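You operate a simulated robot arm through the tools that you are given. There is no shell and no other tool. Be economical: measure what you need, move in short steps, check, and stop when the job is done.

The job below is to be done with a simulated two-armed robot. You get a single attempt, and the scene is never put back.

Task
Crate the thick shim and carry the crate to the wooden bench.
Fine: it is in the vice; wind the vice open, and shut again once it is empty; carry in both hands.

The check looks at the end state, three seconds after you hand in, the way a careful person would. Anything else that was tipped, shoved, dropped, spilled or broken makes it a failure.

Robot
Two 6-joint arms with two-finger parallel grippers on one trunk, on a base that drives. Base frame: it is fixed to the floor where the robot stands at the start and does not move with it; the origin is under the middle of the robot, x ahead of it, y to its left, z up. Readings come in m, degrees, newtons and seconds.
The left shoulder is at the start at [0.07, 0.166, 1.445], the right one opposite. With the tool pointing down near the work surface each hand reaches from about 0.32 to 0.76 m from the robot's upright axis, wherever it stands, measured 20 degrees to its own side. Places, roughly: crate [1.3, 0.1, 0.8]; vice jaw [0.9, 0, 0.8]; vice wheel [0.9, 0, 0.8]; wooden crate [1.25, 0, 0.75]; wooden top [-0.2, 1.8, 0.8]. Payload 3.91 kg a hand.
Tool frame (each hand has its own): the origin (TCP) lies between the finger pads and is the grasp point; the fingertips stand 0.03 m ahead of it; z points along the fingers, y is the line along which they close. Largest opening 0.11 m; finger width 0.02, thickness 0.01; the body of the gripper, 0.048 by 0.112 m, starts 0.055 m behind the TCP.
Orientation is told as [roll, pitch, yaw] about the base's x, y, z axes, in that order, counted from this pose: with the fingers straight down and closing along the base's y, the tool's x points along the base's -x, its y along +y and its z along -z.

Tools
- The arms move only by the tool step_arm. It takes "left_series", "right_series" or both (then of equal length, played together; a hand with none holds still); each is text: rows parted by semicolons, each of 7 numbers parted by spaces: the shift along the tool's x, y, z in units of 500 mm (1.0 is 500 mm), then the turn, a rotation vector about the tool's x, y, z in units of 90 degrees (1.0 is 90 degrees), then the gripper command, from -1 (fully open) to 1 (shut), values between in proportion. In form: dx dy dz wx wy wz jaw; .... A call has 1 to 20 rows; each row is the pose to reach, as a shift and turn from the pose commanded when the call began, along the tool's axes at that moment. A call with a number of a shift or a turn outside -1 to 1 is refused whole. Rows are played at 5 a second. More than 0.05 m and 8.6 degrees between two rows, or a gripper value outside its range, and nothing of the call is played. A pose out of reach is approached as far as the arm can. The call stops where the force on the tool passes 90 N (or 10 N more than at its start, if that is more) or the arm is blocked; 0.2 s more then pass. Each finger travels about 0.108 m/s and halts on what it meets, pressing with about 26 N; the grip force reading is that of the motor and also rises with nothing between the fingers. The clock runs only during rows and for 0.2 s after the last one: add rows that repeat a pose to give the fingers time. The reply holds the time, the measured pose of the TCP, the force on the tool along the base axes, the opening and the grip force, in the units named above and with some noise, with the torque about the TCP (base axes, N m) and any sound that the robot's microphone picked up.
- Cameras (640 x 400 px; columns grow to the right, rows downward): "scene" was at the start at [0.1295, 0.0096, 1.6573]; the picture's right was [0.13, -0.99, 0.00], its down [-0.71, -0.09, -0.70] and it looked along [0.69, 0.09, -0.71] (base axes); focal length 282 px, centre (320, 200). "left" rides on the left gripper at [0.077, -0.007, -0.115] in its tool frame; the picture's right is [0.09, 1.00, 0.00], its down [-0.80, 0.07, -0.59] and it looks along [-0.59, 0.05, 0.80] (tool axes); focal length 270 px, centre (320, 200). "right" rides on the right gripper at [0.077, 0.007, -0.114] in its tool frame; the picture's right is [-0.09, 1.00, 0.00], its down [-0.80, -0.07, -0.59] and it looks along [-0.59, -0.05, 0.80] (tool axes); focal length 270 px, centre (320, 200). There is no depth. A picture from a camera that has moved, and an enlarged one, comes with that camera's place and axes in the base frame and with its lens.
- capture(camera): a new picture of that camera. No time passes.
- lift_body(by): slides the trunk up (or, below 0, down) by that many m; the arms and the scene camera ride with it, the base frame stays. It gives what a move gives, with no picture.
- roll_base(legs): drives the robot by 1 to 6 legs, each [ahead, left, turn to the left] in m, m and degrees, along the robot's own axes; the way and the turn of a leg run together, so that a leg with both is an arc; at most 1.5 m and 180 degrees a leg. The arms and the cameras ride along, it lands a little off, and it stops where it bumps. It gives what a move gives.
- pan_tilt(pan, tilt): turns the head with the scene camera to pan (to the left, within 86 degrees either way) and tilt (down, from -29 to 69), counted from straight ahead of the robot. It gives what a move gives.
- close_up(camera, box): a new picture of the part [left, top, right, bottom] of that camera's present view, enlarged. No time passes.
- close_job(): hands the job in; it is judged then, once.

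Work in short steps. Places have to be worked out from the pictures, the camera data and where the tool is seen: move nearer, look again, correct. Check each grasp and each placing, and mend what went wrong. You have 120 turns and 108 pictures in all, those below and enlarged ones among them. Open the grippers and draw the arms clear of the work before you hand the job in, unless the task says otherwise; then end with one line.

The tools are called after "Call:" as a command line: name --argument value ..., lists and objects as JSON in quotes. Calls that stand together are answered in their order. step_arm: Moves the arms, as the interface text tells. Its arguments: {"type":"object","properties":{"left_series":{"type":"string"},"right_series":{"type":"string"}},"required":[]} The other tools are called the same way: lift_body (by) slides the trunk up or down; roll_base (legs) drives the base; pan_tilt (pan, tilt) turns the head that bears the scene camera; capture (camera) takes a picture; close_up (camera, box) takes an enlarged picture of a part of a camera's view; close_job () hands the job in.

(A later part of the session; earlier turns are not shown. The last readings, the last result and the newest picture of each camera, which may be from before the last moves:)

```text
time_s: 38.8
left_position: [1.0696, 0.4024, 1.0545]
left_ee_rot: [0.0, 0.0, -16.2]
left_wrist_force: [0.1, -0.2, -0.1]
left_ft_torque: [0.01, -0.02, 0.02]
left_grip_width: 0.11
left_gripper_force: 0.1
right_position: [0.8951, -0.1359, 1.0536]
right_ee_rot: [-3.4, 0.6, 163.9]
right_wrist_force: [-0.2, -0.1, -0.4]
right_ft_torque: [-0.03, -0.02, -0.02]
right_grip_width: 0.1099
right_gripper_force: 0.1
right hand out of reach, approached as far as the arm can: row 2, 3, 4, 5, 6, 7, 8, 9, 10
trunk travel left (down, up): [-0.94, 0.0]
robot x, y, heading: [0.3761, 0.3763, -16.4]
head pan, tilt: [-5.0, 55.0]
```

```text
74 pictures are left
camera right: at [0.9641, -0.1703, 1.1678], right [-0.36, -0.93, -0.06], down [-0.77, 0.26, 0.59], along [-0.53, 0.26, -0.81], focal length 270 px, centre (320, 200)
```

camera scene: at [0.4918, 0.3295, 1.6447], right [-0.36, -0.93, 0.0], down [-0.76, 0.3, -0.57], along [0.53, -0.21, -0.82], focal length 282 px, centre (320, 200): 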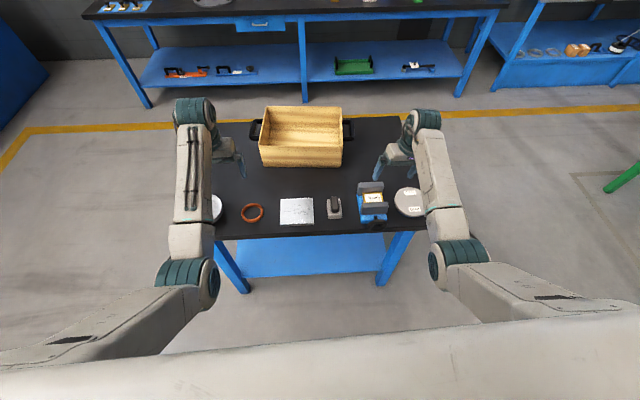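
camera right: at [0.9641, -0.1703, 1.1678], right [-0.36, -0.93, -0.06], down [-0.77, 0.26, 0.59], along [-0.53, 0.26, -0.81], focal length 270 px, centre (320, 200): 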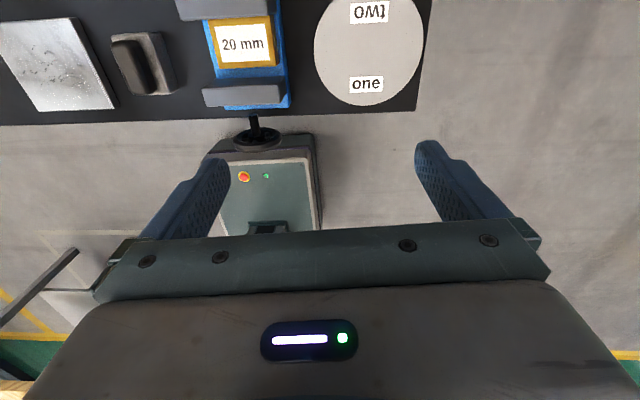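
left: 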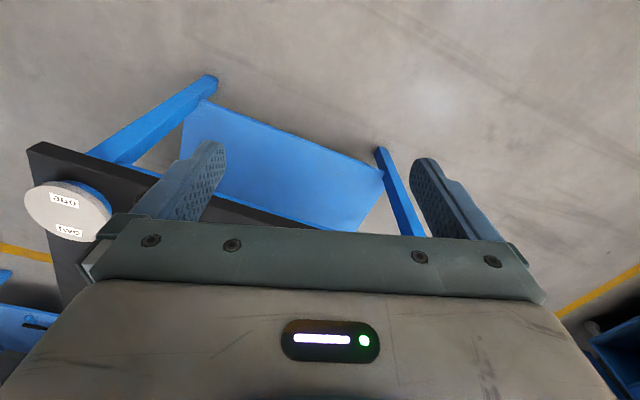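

I now see the limit: with the tool pointing down at this height the horizontal reach is about 0.61 m from the shoulder. I drive 0.08 m closer (the table edge then lies 0.5 m ahead) and re-measure.

Call:
roll_base --legs '[[0.08, 0, 0]]'

Call:
capture --camera "right"

Call:
capture --camera "scene"

```text
time_s: 39.8
left_position: [1.141, 0.3847, 1.0589]
left_ee_rot: [0.1, -0.4, -16.2]
left_wrist_force: [-0.8, -0.3, 0.2]
left_ft_torque: [-0.04, -0.03, -0.01]
left_grip_width: 0.1102
left_gripper_force: 0.1
right_position: [0.9669, -0.1547, 1.0571]
right_ee_rot: [-3.3, 0.9, 163.7]
right_wrist_force: [-0.6, 0.5, 0.0]
right_ft_torque: [-0.03, 0.0, 0.02]
right_grip_width: 0.1099
right_gripper_force: 0.0
trunk travel left (down, up): [-0.94, 0.0]
robot x, y, heading: [0.4526, 0.3561, -16.2]
head pan, tilt: [-5.0, 55.0]
```

```text
73 pictures are left
camera right: at [1.0352, -0.1898, 1.1726], right [-0.36, -0.93, -0.06], down [-0.77, 0.26, 0.58], along [-0.53, 0.26, -0.81], focal length 270 px, centre (320, 200)
```

right: 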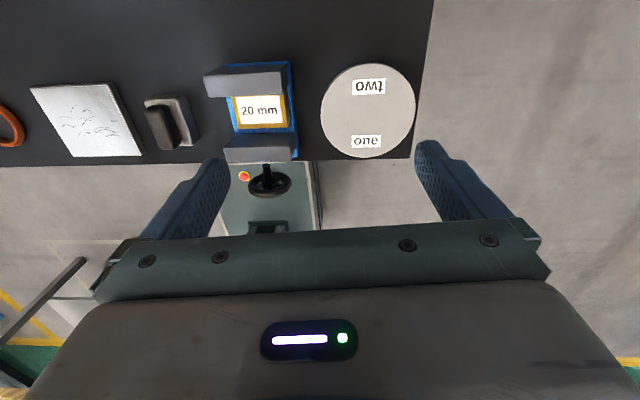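

```text
72 pictures are left
camera scene: at [0.5601, 0.3135, 1.6456], right [-0.36, -0.93, 0.0], down [-0.76, 0.3, -0.58], along [0.54, -0.21, -0.82], focal length 282 px, centre (320, 200)
```

scene: 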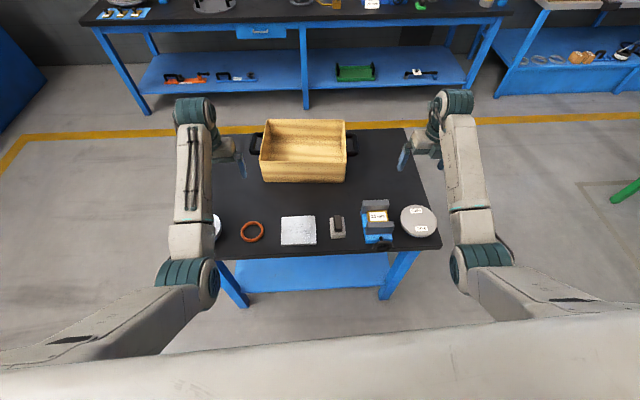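

Shim top centre again computes to about (0.964, -0.056, 0.83). I centre the right hand above it at z≈0.95, levelled.

Call:
step_arm --right_series "-0.021 -0.059 0.07 -0.012 -0.003 0 -1; -0.042 -0.117 0.14 -0.024 -0.006 0 -1; -0.063 -0.176 0.19 -0.037 -0.01 0 -1; -0.063 -0.176 0.225 -0.037 -0.01 0 -1; -0.063 -0.176 0.225 -0.037 -0.01 0 -1"

Call:
capture --camera "right"

Call:
close_up --camera "scene" --box '[330, 160, 430, 250]'

```text
time_s: 41.0
left_position: [1.1455, 0.3826, 1.0546]
left_ee_rot: [0.0, 0.0, -16.2]
left_wrist_force: [-0.3, 0.0, -0.2]
left_ft_torque: [-0.01, -0.03, 0.0]
left_grip_width: 0.1099
left_gripper_force: 0.0
right_position: [0.9253, -0.1222, 0.9581]
right_ee_rot: [-4.4, 0.3, 163.7]
right_wrist_force: [1.1, -0.6, 0.8]
right_ft_torque: [-0.02, -0.02, -0.02]
right_grip_width: 0.1097
right_gripper_force: 0.1
right hand out of reach, approached as far as the arm can: row 1, 2, 3, 4, 5
trunk travel left (down, up): [-0.94, 0.0]
robot x, y, heading: [0.4539, 0.3551, -16.1]
head pan, tilt: [-5.0, 55.0]
```

```text
71 pictures are left
camera right: at [0.9945, -0.1588, 1.0716], right [-0.36, -0.93, -0.08], down [-0.77, 0.25, 0.59], along [-0.53, 0.27, -0.8], focal length 270 px, centre (320, 200)
```

right: 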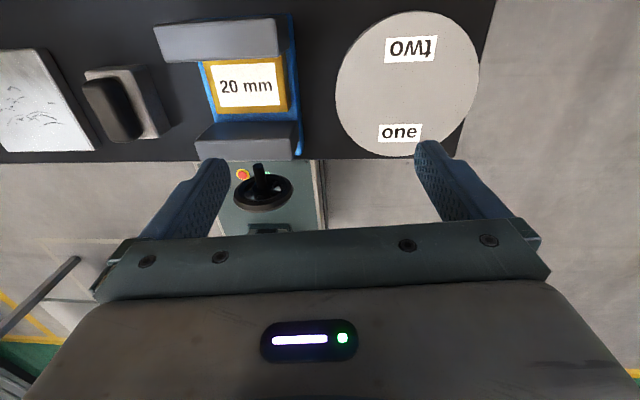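

```text
4.44 times, centred on (380, 205) of scene
camera zoom: at [0.5677, 0.3108, 1.6449], right [-0.36, -0.93, 0.0], down [-0.76, 0.3, -0.57], along [0.54, -0.21, -0.82], focal length 1252 px, centre (53, 178)
```

zoom: 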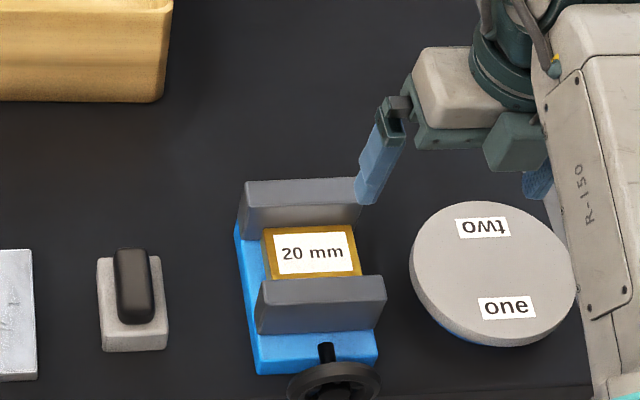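

Flipped orientation limits inward travel. I turn the hand back to its original yaw while raising it a bit, now that the base is closer.

Call:
step_arm --right_series "0 0 -0.05 0 0 0.09 -1; 0 0 -0.1 0 0 0.18 -1; 0 0 -0.1 0 0 0.27 -1; 0 0 -0.1 0 0 0.36 -1; 0 0 -0.1 0 0 0.45 -1; 0 0 -0.1 0 0 0.54 -1; 0 0 -0.1 0 0 0.63 -1; 0 0 -0.1 0 0 0.72 -1; 0 0 -0.1 0 0 0.81 -1; 0 0 -0.1 0 0 0.9 -1; 0 0 -0.1 0 0 0.99 -1; 0 0 -0.1 0 0 0.99 -1"

Call:
step_arm --right_series "0 0 0 0 0 0.09 -1; 0 0 0 0 0 0.18 -1; 0 0 0 0 0 0.27 -1; 0 0 0 0 0 0.36 -1; 0 0 0 0 0 0.45 -1; 0 0 0 0 0 0.54 -1; 0 0 0 0 0 0.63 -1; 0 0 0 0 0 0.72 -1; 0 0 0 0 0 0.81 -1; 0 0 0 0 0 0.9 -1; 0 0 0 0 0 0.99 -1; 0 0 0 0 0 0.99 -1"

```text
time_s: 43.6
left_position: [1.1469, 0.3822, 1.0549]
left_ee_rot: [0.0, 0.0, -16.2]
left_wrist_force: [0.0, 0.6, 0.4]
left_ft_torque: [-0.01, 0.01, 0.01]
left_grip_width: 0.1101
left_gripper_force: 0.1
right_position: [0.924, -0.1276, 1.0088]
right_ee_rot: [-0.3, -4.4, 74.6]
right_wrist_force: [-0.5, 0.1, 0.7]
right_ft_torque: [-0.02, -0.02, 0.03]
right_grip_width: 0.1099
right_gripper_force: 0.0
trunk travel left (down, up): [-0.94, 0.0]
robot x, y, heading: [0.4519, 0.3471, -16.4]
head pan, tilt: [-5.0, 55.0]
```

```text
time_s: 46.2
left_position: [1.1456, 0.3828, 1.0533]
left_ee_rot: [-0.1, 0.0, -16.2]
left_wrist_force: [-0.1, 0.5, -0.1]
left_ft_torque: [0.0, 0.03, 0.0]
left_grip_width: 0.1099
left_gripper_force: 0.0
right_position: [0.9325, -0.1322, 1.004]
right_ee_rot: [3.9, -0.8, -8.1]
right_wrist_force: [0.6, 0.3, -0.1]
right_ft_torque: [-0.01, 0.0, -0.04]
right_grip_width: 0.11
right_gripper_force: 0.1
right hand out of reach, approached as far as the arm can: row 11, 12
trunk travel left (down, up): [-0.94, 0.0]
robot x, y, heading: [0.4522, 0.3531, -16.5]
head pan, tilt: [-5.0, 55.0]
```

The right wrist is in a flipped branch with an inconvenient limit, while the left arm is still well configured. I shift the base 0.47 m right and take the shim with the left hand.

Call:
roll_base --legs '[[-0.02, -0.47, 0]]'

Call:
capture --camera "left"

Call:
capture --camera "scene"

```text
time_s: 49.0
left_position: [0.9948, -0.0647, 1.0544]
left_ee_rot: [-0.1, 0.0, -16.7]
left_wrist_force: [0.0, -0.3, -1.7]
left_ft_torque: [0.01, 0.0, -0.02]
left_grip_width: 0.1103
left_gripper_force: 0.0
right_position: [0.7765, -0.5778, 1.0033]
right_ee_rot: [3.9, -0.6, -8.6]
right_wrist_force: [0.6, 0.3, -1.2]
right_ft_torque: [-0.02, 0.02, -0.02]
right_grip_width: 0.1097
right_gripper_force: 0.1
trunk travel left (down, up): [-0.94, 0.0]
robot x, y, heading: [0.303, -0.0884, -16.7]
head pan, tilt: [-5.0, 55.0]
```

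```text
69 pictures are left
camera left: at [0.9185, -0.0493, 1.1687], right [0.2, 0.98, 0.0], down [0.79, -0.16, 0.59], along [0.58, -0.12, -0.8], focal length 270 px, centre (320, 200)
```

left: 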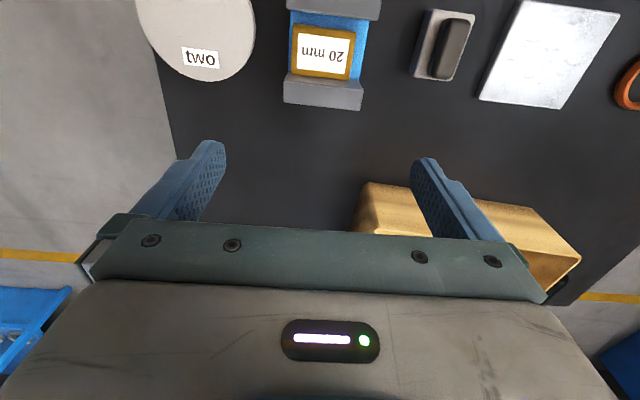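

```text
68 pictures are left
camera scene: at [0.4181, -0.1307, 1.6447], right [-0.37, -0.93, 0.0], down [-0.76, 0.3, -0.57], along [0.53, -0.21, -0.82], focal length 282 px, centre (320, 200)
```

scene: 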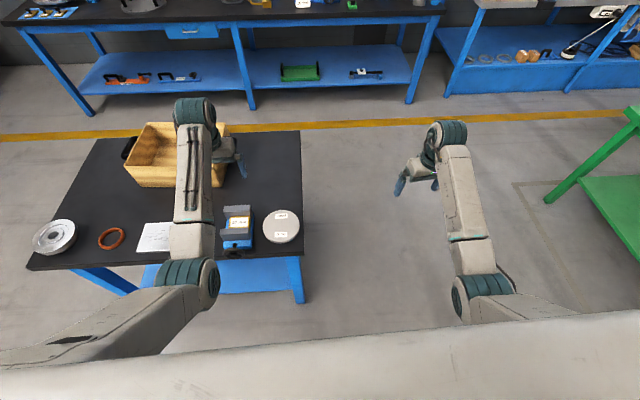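

Shim is at (0.9635, -0.0556); the left hand needs 33 mm back. I go there, down to z≈0.93, and look.

Call:
step_arm --left_series "0.033 0 0.06 0 0 0 -1; 0.065 0 0.12 0 0 0 -1; 0.065 0 0.19 0 0 0 -1; 0.065 0 0.248 0 0 0 -1; 0.065 0 0.248 0 0 0 -1"

Call:
capture --camera "left"

Call:
close_up --camera "scene" --box '[190, 170, 290, 260]'

```text
time_s: 50.2
left_position: [0.9624, -0.0559, 0.929]
left_ee_rot: [-0.1, 0.0, -16.7]
left_wrist_force: [-0.2, 0.3, -0.1]
left_ft_torque: [-0.03, 0.03, 0.01]
left_grip_width: 0.1102
left_gripper_force: 0.1
right_position: [0.7766, -0.5798, 1.004]
right_ee_rot: [4.0, -0.7, -8.6]
right_wrist_force: [0.0, -0.3, 1.1]
right_ft_torque: [-0.01, 0.01, -0.03]
right_grip_width: 0.1101
right_gripper_force: 0.0
trunk travel left (down, up): [-0.94, 0.0]
robot x, y, heading: [0.3054, -0.0915, -16.7]
head pan, tilt: [-5.0, 55.0]
```

```text
67 pictures are left
camera left: at [0.8859, -0.0399, 1.0444], right [0.2, 0.98, 0.0], down [0.79, -0.16, 0.59], along [0.58, -0.12, -0.8], focal length 270 px, centre (320, 200)
```

left: 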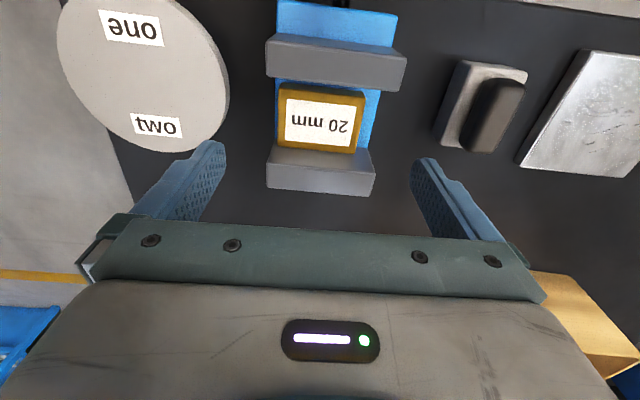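

```text
4.44 times, centred on (240, 215) of scene
camera zoom: at [0.4169, -0.1321, 1.6448], right [-0.37, -0.93, 0.0], down [-0.76, 0.3, -0.57], along [0.53, -0.21, -0.82], focal length 1252 px, centre (676, 133)
```

zoom: 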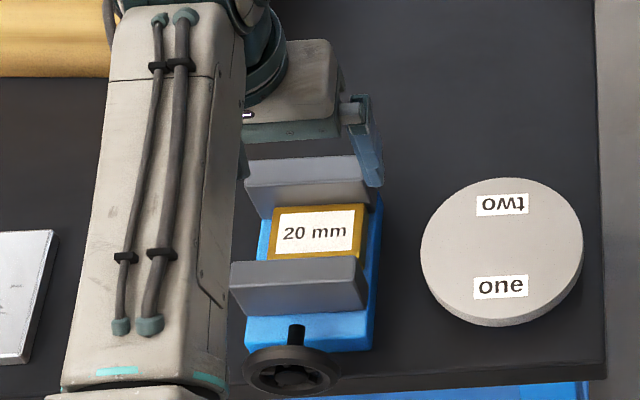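

Triangulating gives the shim top at z≈0.82 (20 mm thick, about 70×55 mm), centre (0.965, -0.057), yaw about -19°. I descend to TCP z 0.836 with a small yaw correction and close.

Call:
step_arm --left_series "-0.006 -0.001 0.06 0 0 0.028 -1; -0.006 -0.001 0.12 0 0 0.028 -1; -0.006 -0.001 0.16 0 0 0.028 -1; -0.006 -0.001 0.186 0 0 0.028 -1; -0.006 -0.001 0.186 0 0 0.028 -1"

Call:
capture --camera "left"

```text
time_s: 51.4
left_position: [0.9651, -0.0577, 0.8369]
left_ee_rot: [-0.1, 0.0, -19.2]
left_wrist_force: [0.1, 0.5, -0.3]
left_ft_torque: [-0.01, -0.01, 0.02]
left_grip_width: 0.1102
left_gripper_force: 0.1
right_position: [0.7762, -0.578, 1.0039]
right_ee_rot: [4.1, -0.7, -8.6]
right_wrist_force: [1.1, 0.0, -0.8]
right_ft_torque: [0.0, 0.03, 0.02]
right_grip_width: 0.1099
right_gripper_force: 0.0
trunk travel left (down, up): [-0.94, 0.0]
robot x, y, heading: [0.3011, -0.0895, -16.9]
head pan, tilt: [-5.0, 55.0]
```

```text
65 pictures are left
camera left: at [0.8887, -0.0391, 0.9525], right [0.24, 0.97, 0.0], down [0.78, -0.2, 0.59], along [0.58, -0.15, -0.8], focal length 270 px, centre (320, 200)
```

left: 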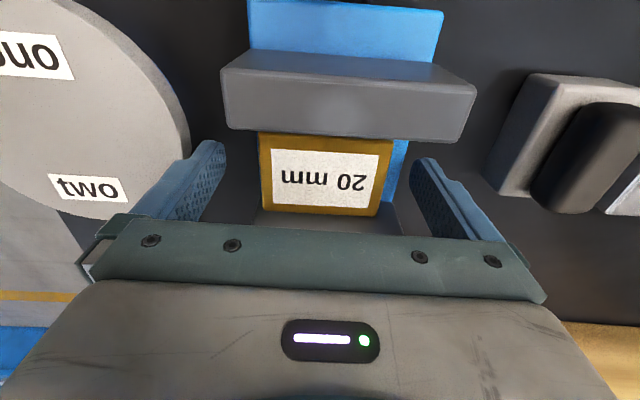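

Fingers straddle the shim, centred. I close.

Call:
step_arm --left_series "0 0 0 0 0 0 -0.4; 0 0 0 0 0 0 0.2; 0 0 0 0 0 0 0.8; 0 0 0 0 0 0 1; 0 0 0 0 0 0 1"

Call:
capture --camera "left"

```text
time_s: 52.6
left_position: [0.9644, -0.059, 0.8381]
left_ee_rot: [0.0, 0.0, -19.2]
left_wrist_force: [0.0, 1.2, 1.2]
left_ft_torque: [-0.04, 0.01, 0.09]
left_grip_width: 0.0694
left_gripper_force: 26.2
right_position: [0.775, -0.5788, 1.0032]
right_ee_rot: [4.1, -0.7, -8.5]
right_wrist_force: [0.4, -0.4, 0.7]
right_ft_torque: [0.03, -0.01, 0.01]
right_grip_width: 0.1101
right_gripper_force: 0.1
trunk travel left (down, up): [-0.94, 0.0]
robot x, y, heading: [0.302, -0.0883, -16.8]
head pan, tilt: [-5.0, 55.0]
```

```text
64 pictures are left
camera left: at [0.8887, -0.0389, 0.9527], right [0.24, 0.97, 0.0], down [0.78, -0.2, 0.59], along [0.58, -0.15, -0.8], focal length 270 px, centre (320, 200)
```

left: 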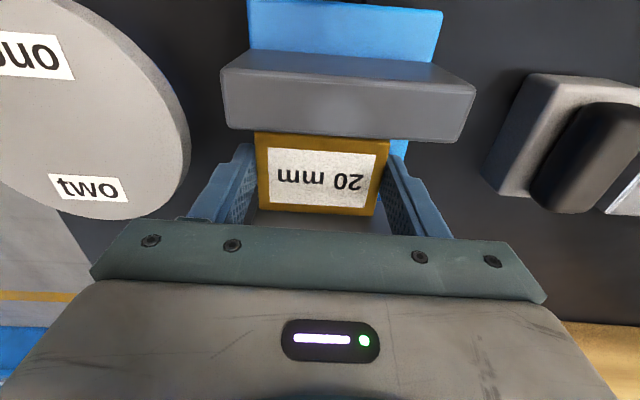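

Gripped at 69 mm. I lift gently 20 mm, watching the force, and continue to about +0.17 m.

Call:
step_arm --left_series "0 0 -0.02 0 0 0 1; 0 0 -0.05 0 0 0 1; 0 0 -0.1 0 0 0 1; 0 0 -0.18 0 0 0 1; 0 0 -0.26 0 0 0 1; 0 0 -0.34 0 0 0 1; 0 0 -0.4 0 0 0 1; 0 0 -0.4 0 0 0 1"

Call:
capture --camera "left"

Call:
capture --camera "scene"

```text
time_s: 54.4
left_position: [0.9638, -0.0566, 1.0374]
left_ee_rot: [-0.1, -0.1, -19.2]
left_wrist_force: [0.3, 0.2, -2.2]
left_ft_torque: [0.03, -0.01, 0.01]
left_grip_width: 0.0696
left_gripper_force: 26.3
right_position: [0.7766, -0.5787, 1.0041]
right_ee_rot: [4.2, -0.7, -8.7]
right_wrist_force: [-1.3, -0.7, 0.4]
right_ft_torque: [0.0, 0.04, 0.01]
right_grip_width: 0.11
right_gripper_force: 0.1
trunk travel left (down, up): [-0.94, 0.0]
robot x, y, heading: [0.3047, -0.0893, -16.6]
head pan, tilt: [-5.0, 55.0]
```

```text
63 pictures are left
camera left: at [0.8897, -0.037, 1.1529], right [0.24, 0.97, 0.0], down [0.78, -0.2, 0.59], along [0.58, -0.15, -0.8], focal length 270 px, centre (320, 200)
```

left: 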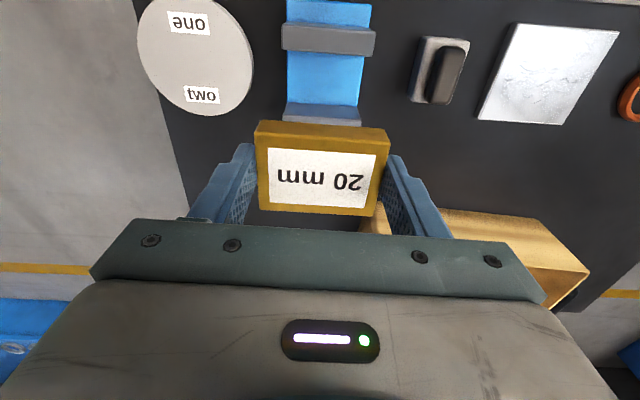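

```text
62 pictures are left
camera scene: at [0.4177, -0.1326, 1.6447], right [-0.37, -0.93, 0.0], down [-0.76, 0.3, -0.57], along [0.53, -0.21, -0.82], focal length 282 px, centre (320, 200)
```

scene: 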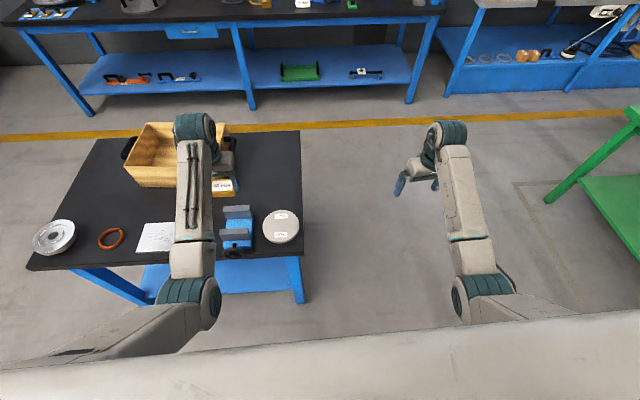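

The shim is out and the vice is empty. Before moving nearer to reach the crate, I check how close my base is to the table.

Call:
pan_tilt --pan 25 --tilt 69

Call:
capture --camera "scene"

```text
time_s: 55.4
left_position: [0.9661, -0.0568, 1.038]
left_ee_rot: [-0.1, 0.1, -19.3]
left_wrist_force: [-0.5, 0.5, -1.8]
left_ft_torque: [-0.02, 0.02, -0.02]
left_grip_width: 0.07
left_gripper_force: 26.7
right_position: [0.776, -0.5776, 1.0035]
right_ee_rot: [4.1, -0.6, -8.6]
right_wrist_force: [-0.1, 0.0, -0.1]
right_ft_torque: [0.03, 0.01, -0.01]
right_grip_width: 0.1099
right_gripper_force: 0.0
trunk travel left (down, up): [-0.94, 0.0]
robot x, y, heading: [0.3073, -0.097, -16.5]
head pan, tilt: [25.0, 68.8]
```

```text
61 pictures are left
camera scene: at [0.4062, -0.0981, 1.6293], right [0.14, -0.99, 0.0], down [-0.92, -0.13, -0.36], along [0.36, 0.05, -0.93], focal length 282 px, centre (320, 200)
```

scene: 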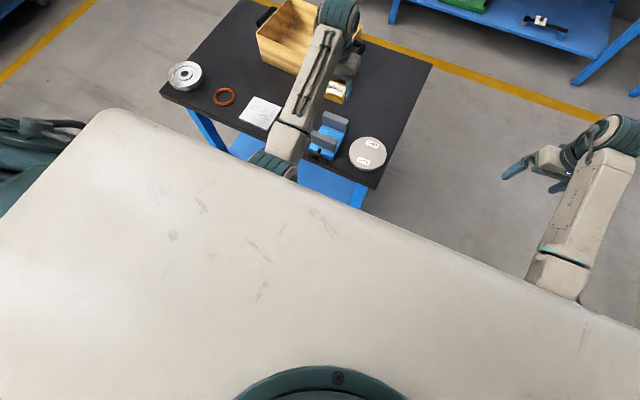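

The chest is shallow, so there is still room. I shift left 0.24 m and ahead 0.08 m to bring the crate before the left hand.

Call:
roll_base --legs '[[0, 0.24, -1], [0.08, 0, 0]]'

Call:
pan_tilt --pan 0 --tilt 48

Call:
capture --camera "scene"

Call:
capture --camera "left"

```text
time_s: 57.8
left_position: [1.105, 0.1335, 1.0419]
left_ee_rot: [0.0, -0.3, -19.9]
left_wrist_force: [-0.1, 0.5, -2.0]
left_ft_torque: [0.0, -0.05, -0.02]
left_grip_width: 0.0695
left_gripper_force: 26.3
right_position: [0.9093, -0.3855, 1.0067]
right_ee_rot: [4.1, -1.0, -9.4]
right_wrist_force: [-1.1, -0.3, 1.0]
right_ft_torque: [-0.02, 0.0, 0.01]
right_grip_width: 0.1102
right_gripper_force: 0.1
trunk travel left (down, up): [-0.94, 0.0]
robot x, y, heading: [0.4457, 0.106, -17.8]
head pan, tilt: [25.0, 68.8]
```

```text
time_s: 58.7
left_position: [1.1128, 0.133, 1.036]
left_ee_rot: [0.0, 0.3, -20.1]
left_wrist_force: [0.5, 0.4, -1.6]
left_ft_torque: [-0.01, 0.01, 0.0]
left_grip_width: 0.0696
left_gripper_force: 25.8
right_position: [0.9157, -0.3876, 1.003]
right_ee_rot: [4.1, -0.6, -9.4]
right_wrist_force: [0.3, 0.3, 0.4]
right_ft_torque: [0.03, 0.02, 0.01]
right_grip_width: 0.1101
right_gripper_force: 0.2
trunk travel left (down, up): [-0.94, 0.0]
robot x, y, heading: [0.4487, 0.1082, -17.6]
head pan, tilt: [0.0, 48.0]
```

```text
60 pictures are left
camera scene: at [0.5737, 0.0677, 1.6535], right [-0.3, -0.95, 0.0], down [-0.71, 0.22, -0.67], along [0.64, -0.2, -0.75], focal length 282 px, centre (320, 200)
```

scene: 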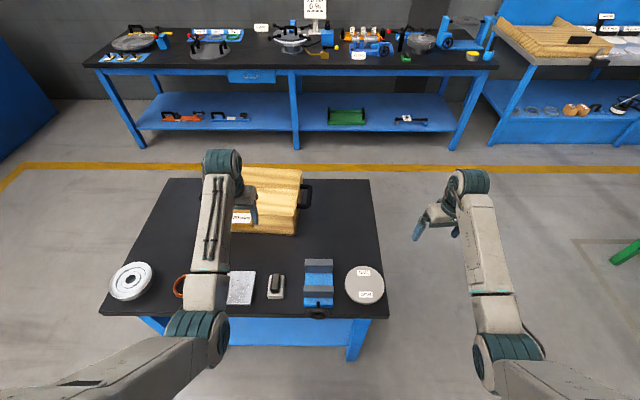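

```text
59 pictures are left
camera left: at [1.0373, 0.1528, 1.1511], right [0.26, 0.97, 0.0], down [0.78, -0.21, 0.59], along [0.57, -0.15, -0.81], focal length 270 px, centre (320, 200)
```

left: 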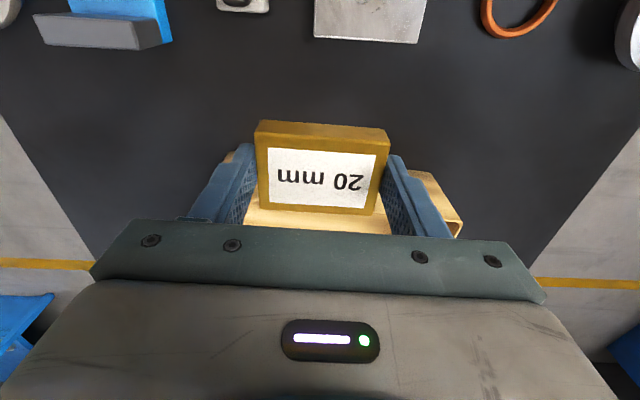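

The crate is ahead of the left hand. I move the hand forward 0.2 m while pitching it 35° forward to gain reach, staying above the rim.

Call:
step_arm --left_series "-0.06 0 0 0 -0.08 0 1; -0.12 0 0 0 -0.16 0 1; -0.18 0 0 0 -0.24 0 1; -0.24 0 0 0 -0.32 0 1; -0.32 0 0 0 -0.39 0 1; -0.4 0 0 0 -0.39 0 1; -0.4 0 0 0 -0.39 0 1"

Call:
capture --camera "left"

Call:
capture --camera "scene"

```text
time_s: 60.3
left_position: [1.2967, 0.0652, 1.0365]
left_ee_rot: [0.0, -35.1, -20.0]
left_wrist_force: [-0.4, 0.7, -2.4]
left_ft_torque: [0.0, 0.01, 0.02]
left_grip_width: 0.0696
left_gripper_force: 26.2
right_position: [0.9134, -0.3865, 1.0038]
right_ee_rot: [4.1, -0.7, -9.3]
right_wrist_force: [0.9, 0.0, -0.5]
right_ft_torque: [0.01, -0.01, -0.03]
right_grip_width: 0.1096
right_gripper_force: 0.1
trunk travel left (down, up): [-0.94, 0.0]
robot x, y, heading: [0.4494, 0.1086, -17.5]
head pan, tilt: [0.0, 48.0]
```

```text
58 pictures are left
camera left: at [1.1729, 0.1024, 1.0879], right [0.27, 0.96, -0.05], down [0.32, -0.04, 0.95], along [0.91, -0.28, -0.32], focal length 270 px, centre (320, 200)
```

left: 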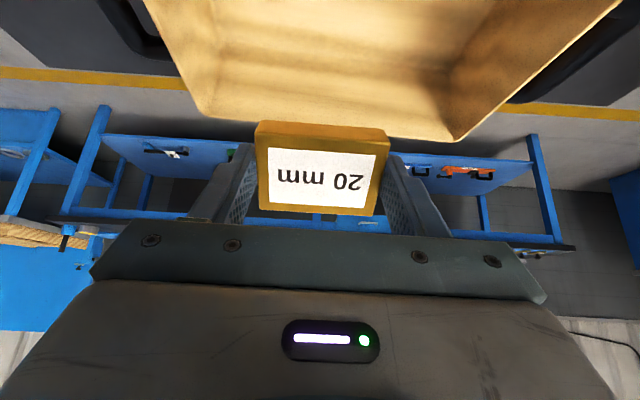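

```text
57 pictures are left
camera scene: at [0.5697, 0.0686, 1.654], right [-0.3, -0.95, 0.0], down [-0.71, 0.22, -0.67], along [0.64, -0.2, -0.74], focal length 282 px, centre (320, 200)
```

scene: 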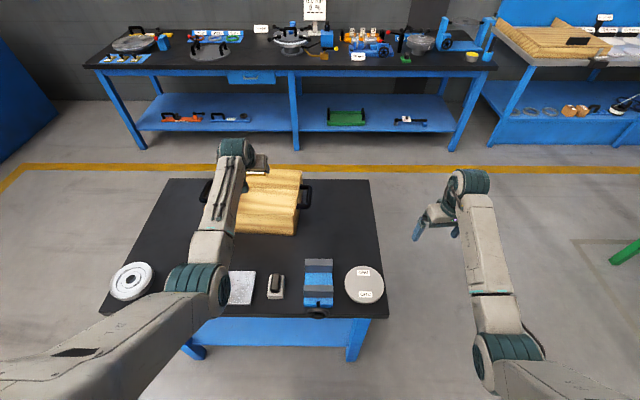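

Reach is fine with the 35° pitch, and the hand is over the crate. I lower to z≈0.925 slightly past the crate's centre, then reduce the pitch toward 20°.

Call:
step_arm --left_series "0.009 0.006 0.06 0 0 0 1; 0.018 0.012 0.12 0 0 0 1; 0.027 0.018 0.18 0 0 0 1; 0.036 0.024 0.243 0 0 0 1; 0.036 0.024 0.243 0 0.08 0 1; 0.036 0.024 0.243 0 0.167 0 1; 0.036 0.024 0.243 0 0.167 0 1"

Call:
capture --camera "left"

Call:
close_up --camera "scene" --box '[190, 130, 330, 250]'

```text
time_s: 61.9
left_position: [1.313, 0.0725, 0.9445]
left_ee_rot: [0.0, -19.9, -20.0]
left_wrist_force: [0.2, -0.8, -2.7]
left_ft_torque: [0.01, -0.04, 0.0]
left_grip_width: 0.0695
left_gripper_force: 26.3
left hand out of reach, approached as far as the arm can: row 4, 5, 6, 7
right_position: [0.9132, -0.3882, 1.0027]
right_ee_rot: [4.1, -0.6, -9.4]
right_wrist_force: [0.2, -0.9, -0.2]
right_ft_torque: [0.02, -0.01, 0.01]
right_grip_width: 0.1101
right_gripper_force: 0.1
trunk travel left (down, up): [-0.94, 0.0]
robot x, y, heading: [0.4439, 0.1081, -17.4]
head pan, tilt: [0.0, 48.0]
```

```text
56 pictures are left
camera left: at [1.2063, 0.1041, 1.0276], right [0.26, 0.96, -0.03], down [0.54, -0.12, 0.83], along [0.8, -0.23, -0.56], focal length 270 px, centre (320, 200)
```

left: 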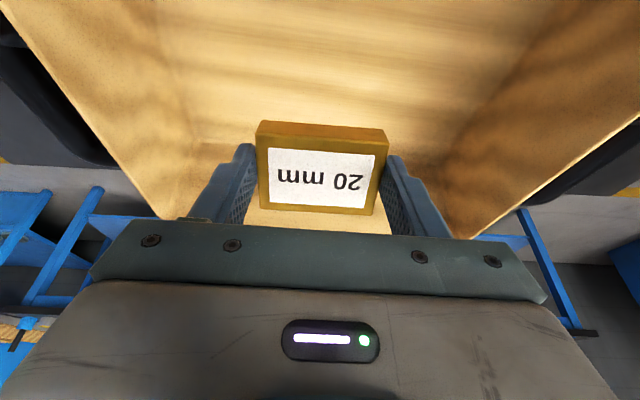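

```text
3.33 times, centred on (260, 190) of scene
camera zoom: at [0.5715, 0.0671, 1.6537], right [-0.3, -0.95, 0.0], down [-0.71, 0.22, -0.67], along [0.64, -0.2, -0.74], focal length 939 px, centre (520, 233)
```

zoom: 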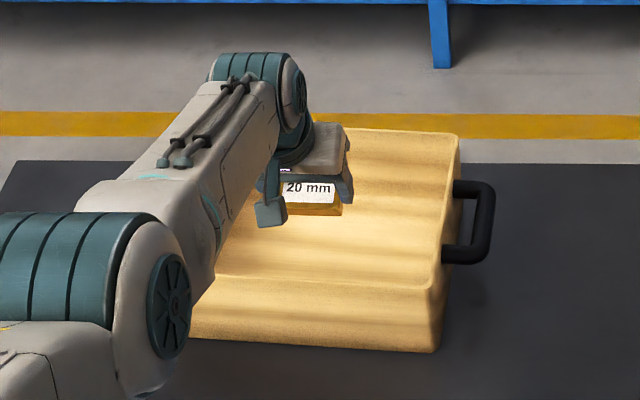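

Hand is inside the crate outline with pitch 20°, clear of the rim. I lower 95 mm so the shim is just above the crate floor.

Call:
step_arm --left_series "0.016 0 0.045 0 0 0 1; 0.033 0 0.09 0 0 0 1; 0.049 0 0.135 0 0 0 1; 0.057 0 0.157 0 0 0 1; 0.065 0 0.179 0 0 0 1; 0.065 0 0.179 0 0 0 1"

Call:
close_up --camera "scene" --box '[190, 130, 330, 250]'

Call:
capture --camera "left"

```text
time_s: 63.3
left_position: [1.2803, 0.0805, 0.8809]
left_ee_rot: [0.1, -19.9, -20.1]
left_wrist_force: [0.2, 0.1, -2.2]
left_ft_torque: [0.01, 0.01, -0.01]
left_grip_width: 0.0694
left_gripper_force: 26.1
left hand out of reach, approached as far as the arm can: row 1, 2, 3, 4, 5, 6
right_position: [0.9142, -0.3869, 1.0031]
right_ee_rot: [4.1, -0.6, -9.3]
right_wrist_force: [0.3, -0.4, 1.0]
right_ft_torque: [0.0, -0.04, 0.02]
right_grip_width: 0.1102
right_gripper_force: 0.0
trunk travel left (down, up): [-0.94, 0.0]
robot x, y, heading: [0.4439, 0.1112, -17.5]
head pan, tilt: [0.0, 48.0]
```

```text
3.33 times, centred on (260, 190) of scene
camera zoom: at [0.5707, 0.0676, 1.6539], right [-0.3, -0.95, 0.0], down [-0.71, 0.22, -0.67], along [0.64, -0.2, -0.74], focal length 939 px, centre (520, 233)
```

zoom: 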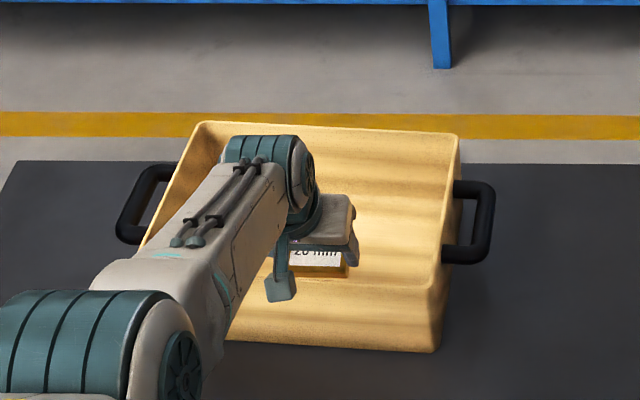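

```text
53 pictures are left
camera left: at [1.1726, 0.1129, 0.9628], right [0.26, 0.96, -0.03], down [0.54, -0.12, 0.83], along [0.8, -0.24, -0.55], focal length 270 px, centre (320, 200)
```

left: 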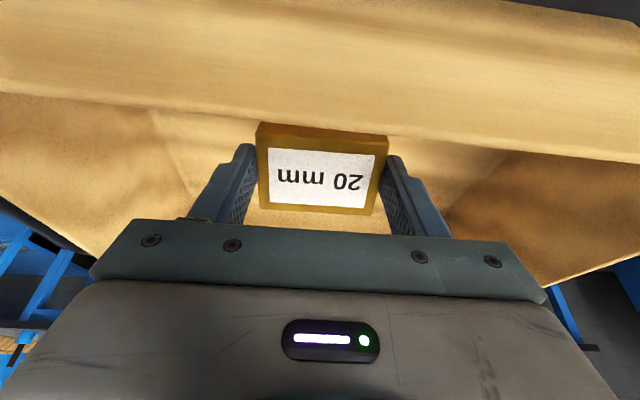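

Reach here is limited by arm extension, so lower trunk is the answer. I go back to the earlier spot over the crate (z≈0.944), move the right hand 0.1 m outward so it stays clear of the table, then lower the trunk 0.095 m.

Call:
step_arm --left_series "-0.025 0.002 -0.026 0 0 0 1; -0.05 0.004 -0.05 0 0 0 1; -0.075 0.005 -0.075 0 0 0 1; -0.103 0.007 -0.097 0 0 0 1; -0.103 0.007 -0.097 0 0 0 1" --right_series "0 -0.05 0 0 0 0 -1; 0 -0.1 0 0 0 0 -1; 0 -0.15 0 0 0 0 -1; 0 -0.2 0 0 0 0 -1; 0 -0.2 0 0 0 0 -1"

Call:
lift_body --by -0.06

Call:
capture --camera "left"

Call:
capture --camera "scene"

```text
time_s: 64.5
left_position: [1.3116, 0.0745, 0.9433]
left_ee_rot: [0.1, -20.1, -20.0]
left_wrist_force: [0.3, 0.3, -1.7]
left_ft_torque: [0.0, 0.01, 0.04]
left_grip_width: 0.0694
left_gripper_force: 26.4
right_position: [0.8969, -0.4873, 0.9953]
right_ee_rot: [4.2, -0.6, -9.4]
right_wrist_force: [-0.5, 0.1, -0.4]
right_ft_torque: [0.02, -0.03, -0.03]
right_grip_width: 0.1098
right_gripper_force: 0.0
trunk travel left (down, up): [-0.94, 0.0]
robot x, y, heading: [0.4488, 0.1085, -17.6]
head pan, tilt: [0.0, 48.0]
```

```text
time_s: 65.5
left_position: [1.3115, 0.0745, 0.8841]
left_ee_rot: [0.0, -20.0, -19.9]
left_wrist_force: [-0.4, 0.6, -1.6]
left_ft_torque: [-0.02, 0.02, 0.0]
left_grip_width: 0.0696
left_gripper_force: 26.0
right_position: [0.897, -0.4868, 0.9359]
right_ee_rot: [4.1, -0.6, -9.4]
right_wrist_force: [0.3, -0.1, -0.5]
right_ft_torque: [0.02, -0.01, 0.03]
right_grip_width: 0.11
right_gripper_force: 0.0
trunk travel left (down, up): [-0.88, 0.06]
robot x, y, heading: [0.4544, 0.1062, -17.5]
head pan, tilt: [0.0, 48.0]
```

```text
52 pictures are left
camera left: at [1.203, 0.1064, 0.966], right [0.26, 0.96, -0.03], down [0.54, -0.12, 0.83], along [0.8, -0.24, -0.55], focal length 270 px, centre (320, 200)
```

left: 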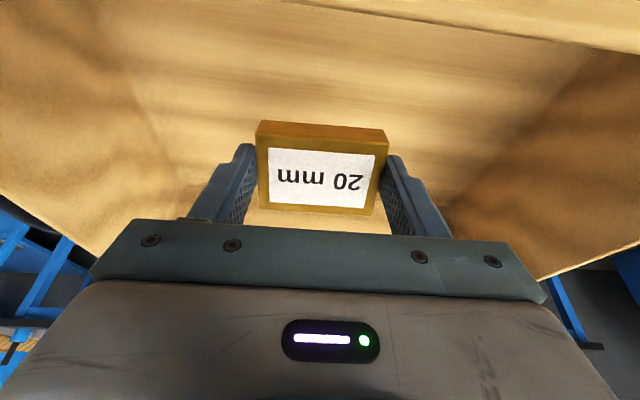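

```text
51 pictures are left
camera scene: at [0.5701, 0.0681, 1.594], right [-0.3, -0.95, 0.0], down [-0.71, 0.22, -0.67], along [0.64, -0.2, -0.74], focal length 282 px, centre (320, 200)
```

scene: 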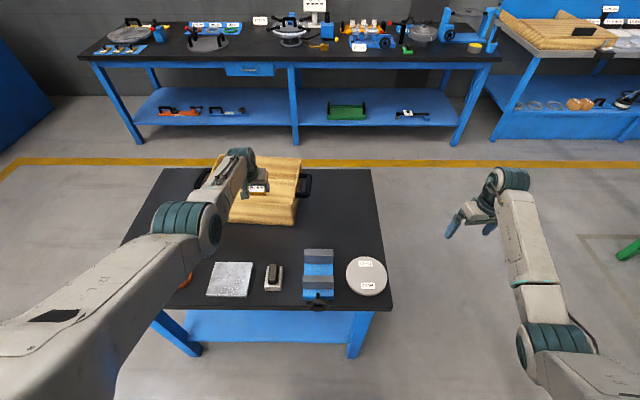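

Clear of the front rim. I lower 28 mm more so the shim is just off the floor, watching force.

Call:
lift_body --by -0.028

Call:
capture --camera "left"

Call:
close_up --camera "scene" --box '[190, 120, 330, 240]'

```text
time_s: 66.2
left_position: [1.3122, 0.0744, 0.8558]
left_ee_rot: [-0.1, -19.9, -20.0]
left_wrist_force: [-0.5, 0.3, -2.5]
left_ft_torque: [0.0, 0.04, -0.01]
left_grip_width: 0.0696
left_gripper_force: 25.8
right_position: [0.8969, -0.4869, 0.9077]
right_ee_rot: [4.1, -0.5, -9.3]
right_wrist_force: [0.0, -0.9, 0.2]
right_ft_torque: [-0.02, 0.02, 0.02]
right_grip_width: 0.11
right_gripper_force: 0.1
trunk travel left (down, up): [-0.852, 0.088]
robot x, y, heading: [0.4486, 0.1028, -17.5]
head pan, tilt: [0.0, 48.0]
```

```text
50 pictures are left
camera left: at [1.2031, 0.1065, 0.9378], right [0.26, 0.96, -0.03], down [0.54, -0.12, 0.83], along [0.8, -0.24, -0.55], focal length 270 px, centre (320, 200)
```

left: 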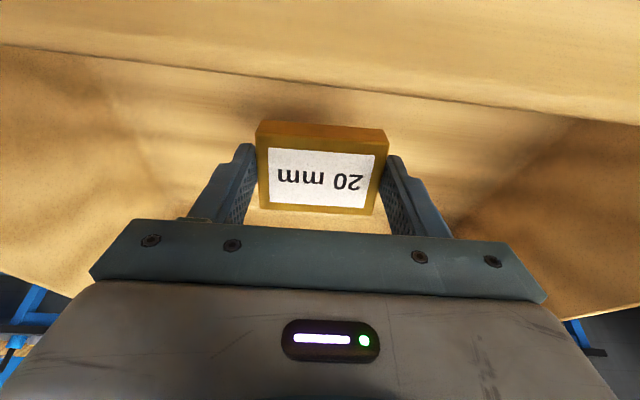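

```text
3.33 times, centred on (260, 180) of scene
camera zoom: at [0.5703, 0.0682, 1.5659], right [-0.3, -0.95, 0.0], down [-0.71, 0.22, -0.67], along [0.64, -0.2, -0.74], focal length 939 px, centre (520, 267)
```

zoom: 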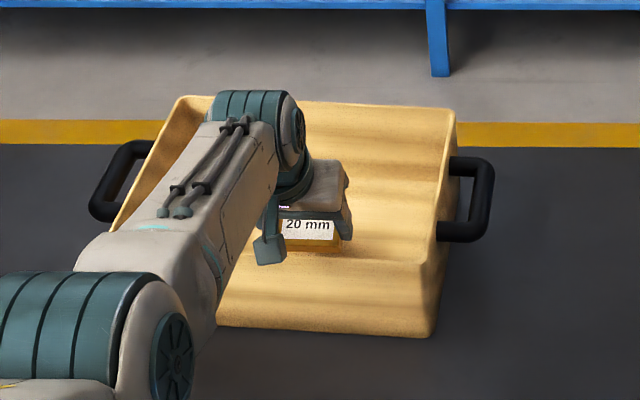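

About 15–20 mm remain to the floor; I lower 12 mm more and then open slowly.

Call:
lift_body --by -0.012

Call:
step_arm --left_series "0 0 0 0 0 0 0.1; 0 0 0 0 0 0 -0.3; 0 0 0 0 0 0 -0.5; 0 0 0 0 0 0 -0.5; 0 0 0 0 0 0 -0.5"

Call:
capture --camera "left"

```text
time_s: 66.8
left_position: [1.3111, 0.0745, 0.8443]
left_ee_rot: [0.0, -20.0, -20.0]
left_wrist_force: [0.3, 0.2, -2.0]
left_ft_torque: [0.04, 0.06, -0.01]
left_grip_width: 0.0697
left_gripper_force: 25.4
right_position: [0.898, -0.4879, 0.8962]
right_ee_rot: [4.2, -0.6, -9.4]
right_wrist_force: [0.2, 0.4, -0.6]
right_ft_torque: [0.0, -0.01, 0.01]
right_grip_width: 0.1101
right_gripper_force: 0.0
trunk travel left (down, up): [-0.84, 0.1]
robot x, y, heading: [0.4494, 0.1072, -17.6]
head pan, tilt: [0.0, 48.0]
```

```text
time_s: 68.0
left_position: [1.3112, 0.0752, 0.8437]
left_ee_rot: [0.1, -20.0, -20.1]
left_wrist_force: [-0.1, -0.8, -0.5]
left_ft_torque: [0.02, 0.01, -0.01]
left_grip_width: 0.0827
left_gripper_force: 0.1
right_position: [0.8964, -0.488, 0.8966]
right_ee_rot: [4.1, -0.6, -9.4]
right_wrist_force: [-0.2, -0.7, -0.2]
right_ft_torque: [0.0, -0.01, -0.01]
right_grip_width: 0.11
right_gripper_force: 0.0
trunk travel left (down, up): [-0.84, 0.1]
robot x, y, heading: [0.4502, 0.1078, -17.5]
head pan, tilt: [0.0, 48.0]
```

```text
48 pictures are left
camera left: at [1.2029, 0.1064, 0.9259], right [0.26, 0.96, -0.03], down [0.54, -0.12, 0.83], along [0.8, -0.24, -0.55], focal length 270 px, centre (320, 200)
```

left: 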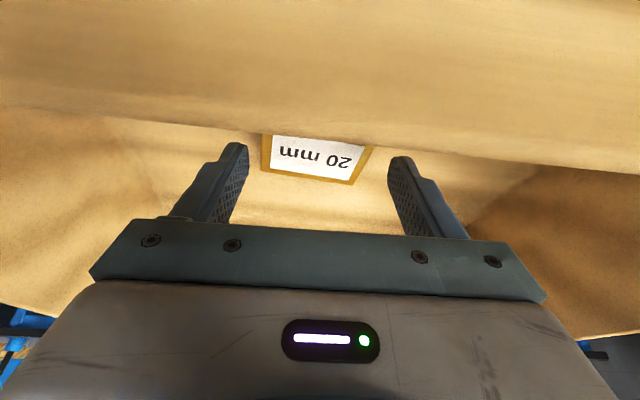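

The shim lies flat in the crate. I raise the trunk again, then draw the left hand up, back and level.

Call:
lift_body --by 0.1

Call:
step_arm --left_series "-0.02 0 -0.06 0 0 0 -0.5; -0.04 0 -0.12 0 0 0 -0.5; 0.04 0 -0.15 0 0.05 0 -1; 0.12 0 -0.18 0 0.1 0 -1; 0.2 0 -0.2 0 0.15 0 -1; 0.28 0 -0.21 0 0.222 0 -1; 0.34 0 -0.23 0 0.222 0 -1; 0.34 0 -0.23 0 0.222 0 -1"

Call:
close_up --camera "scene" --box '[150, 130, 400, 320]'

```text
time_s: 69.3
left_position: [1.3104, 0.0743, 0.9442]
left_ee_rot: [0.0, -20.0, -20.0]
left_wrist_force: [-0.5, -0.8, 0.3]
left_ft_torque: [-0.07, 0.02, -0.03]
left_grip_width: 0.0828
left_gripper_force: 0.1
right_position: [0.8972, -0.488, 0.9962]
right_ee_rot: [4.1, -0.6, -9.5]
right_wrist_force: [-0.2, -0.1, 0.5]
right_ft_torque: [0.0, -0.01, 0.03]
right_grip_width: 0.11
right_gripper_force: 0.0
trunk travel left (down, up): [-0.94, 0.0]
robot x, y, heading: [0.4479, 0.1082, -17.4]
head pan, tilt: [0.0, 48.0]
```

```text
time_s: 71.1
left_position: [1.1228, 0.1431, 0.9937]
left_ee_rot: [0.0, 0.2, -20.0]
left_wrist_force: [-0.4, -0.8, -0.8]
left_ft_torque: [-0.01, 0.02, 0.0]
left_grip_width: 0.1099
left_gripper_force: 0.1
right_position: [0.8971, -0.4879, 0.9958]
right_ee_rot: [4.1, -0.6, -9.4]
right_wrist_force: [0.2, 0.0, 0.7]
right_ft_torque: [-0.01, 0.04, -0.02]
right_grip_width: 0.1101
right_gripper_force: 0.0
trunk travel left (down, up): [-0.94, 0.0]
robot x, y, heading: [0.4453, 0.1081, -17.9]
head pan, tilt: [0.0, 48.0]
```

```text
2.11 times, centred on (275, 225) of scene
camera zoom: at [0.5702, 0.0679, 1.6539], right [-0.3, -0.95, 0.0], down [-0.71, 0.22, -0.67], along [0.64, -0.2, -0.74], focal length 593 px, centre (415, 147)
```

zoom: 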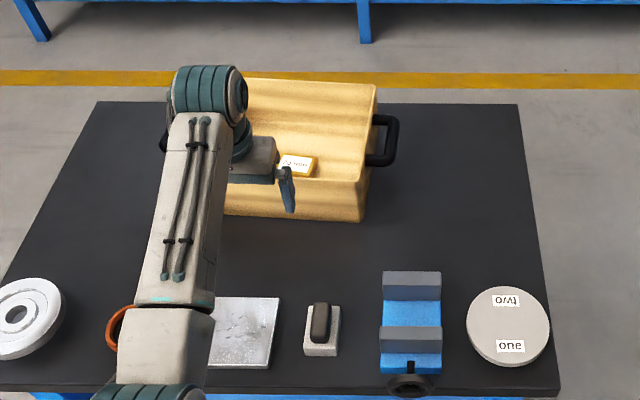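

I drive back 0.25 m and left 0.135 m to face the vice wheel with the right hand again.

Call:
roll_base --legs '[[-0.25, 0, 0], [0, 0.135, 0]]'

Call:
step_arm --right_series "0 0 0 0 -0.09 0 -1; 0 0 0 0 -0.18 0 -1; 0 0 0 0 -0.27 0 -1; 0 0 0 0 -0.36 0 -1; 0 0 0 0 -0.45 0 -1; 0 0 0 0 -0.54 0 -1; 0 0 0 0 -0.63 0 -1; 0 0 0 0 -0.72 0 -1; 0 0 0 0 -0.81 0 -1; 0 0 0 0 -0.9 0 -1; 0 0 0 0 -0.99 0 -1; 0 0 0 0 -0.99 0 -1"

```text
time_s: 73.8
left_position: [0.9258, 0.345, 0.9952]
left_ee_rot: [0.1, -0.2, -20.1]
left_wrist_force: [-0.2, -0.2, -1.2]
left_ft_torque: [0.01, -0.01, 0.05]
left_grip_width: 0.1099
left_gripper_force: 0.0
right_position: [0.6976, -0.2846, 0.9952]
right_ee_rot: [4.2, -0.7, -9.5]
right_wrist_force: [-1.2, -0.7, -0.1]
right_ft_torque: [0.03, 0.0, -0.02]
right_grip_width: 0.1101
right_gripper_force: 0.0
trunk travel left (down, up): [-0.94, 0.0]
robot x, y, heading: [0.2481, 0.3116, -17.5]
head pan, tilt: [0.0, 48.0]
```

```text
time_s: 76.5
left_position: [0.9253, 0.3458, 0.9949]
left_ee_rot: [0.0, -0.1, -20.1]
left_wrist_force: [-0.2, -0.5, -0.7]
left_ft_torque: [-0.03, -0.02, 0.01]
left_grip_width: 0.1103
left_gripper_force: 0.1
right_position: [0.698, -0.2827, 0.9969]
right_ee_rot: [86.0, -85.9, -95.5]
right_wrist_force: [0.3, -0.6, -0.2]
right_ft_torque: [-0.03, -0.01, 0.01]
right_grip_width: 0.11
right_gripper_force: 0.0
trunk travel left (down, up): [-0.94, 0.0]
robot x, y, heading: [0.2496, 0.3141, -17.7]
head pan, tilt: [0.0, 48.0]
```

Clean pitch with no limit. Now I move the hand to 90 mm in front of the wheel, fixing heading to -18° and roll.

Call:
step_arm --right_series "0.039 0.058 0.007 0.009 0 -0.005 -1; 0.078 0.115 0.013 0.019 0 -0.009 -1; 0.116 0.173 0.02 0.028 0 -0.014 -1; 0.155 0.23 0.027 0.038 0 -0.018 -1; 0.194 0.288 0.034 0.047 0 -0.023 -1; 0.233 0.346 0.04 0.056 0 -0.028 -1; 0.272 0.403 0.047 0.066 0 -0.032 -1; 0.31 0.461 0.054 0.075 0 -0.037 -1; 0.349 0.518 0.06 0.085 0 -0.041 -1; 0.388 0.576 0.067 0.094 0 -0.046 -1; 0.388 0.576 0.067 0.094 0 -0.046 -1"

Call:
capture --camera "right"

Call:
close_up --camera "scene" --box '[260, 170, 400, 280]'

```text
time_s: 78.8
left_position: [0.9263, 0.3469, 0.9948]
left_ee_rot: [0.1, -0.1, -20.1]
left_wrist_force: [-0.1, -0.5, -0.1]
left_ft_torque: [-0.03, -0.02, 0.0]
left_grip_width: 0.1099
left_gripper_force: 0.1
right_position: [0.7789, 0.0093, 0.8241]
right_ee_rot: [-16.4, -89.4, -1.5]
right_wrist_force: [-0.6, 0.0, -0.5]
right_ft_torque: [-0.04, -0.01, 0.0]
right_grip_width: 0.1097
right_gripper_force: 0.1
trunk travel left (down, up): [-0.94, 0.0]
robot x, y, heading: [0.2552, 0.3138, -17.6]
head pan, tilt: [0.0, 48.0]
```

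```text
46 pictures are left
camera right: at [0.6714, 0.0503, 0.7465], right [0.31, 0.95, 0.09], down [-0.58, 0.11, 0.81], along [0.76, -0.3, 0.58], focal length 270 px, centre (320, 200)
```

right: 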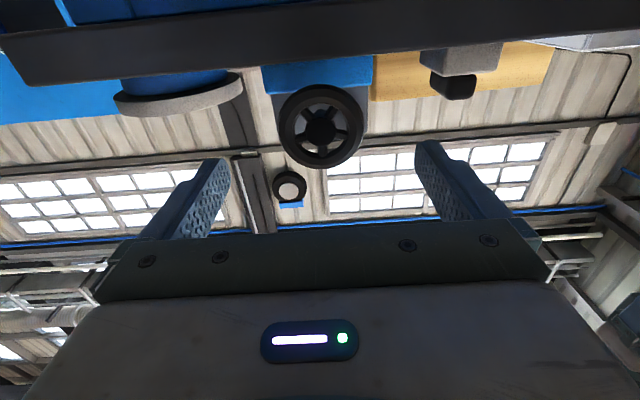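

```text
3.64 times, centred on (330, 225) of scene
camera zoom: at [0.3721, 0.2723, 1.654], right [-0.3, -0.95, 0.0], down [-0.71, 0.22, -0.67], along [0.64, -0.2, -0.74], focal length 1024 px, centre (284, 109)
```

zoom: 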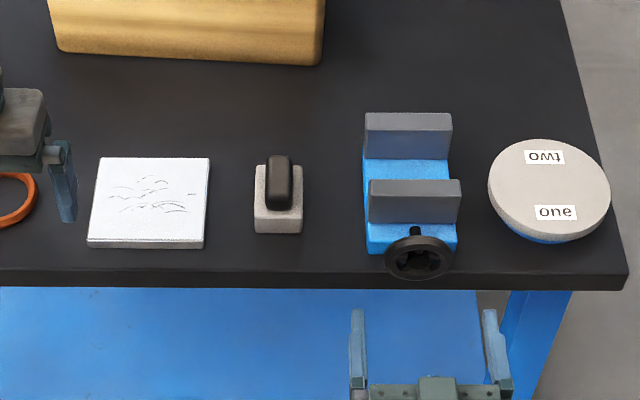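

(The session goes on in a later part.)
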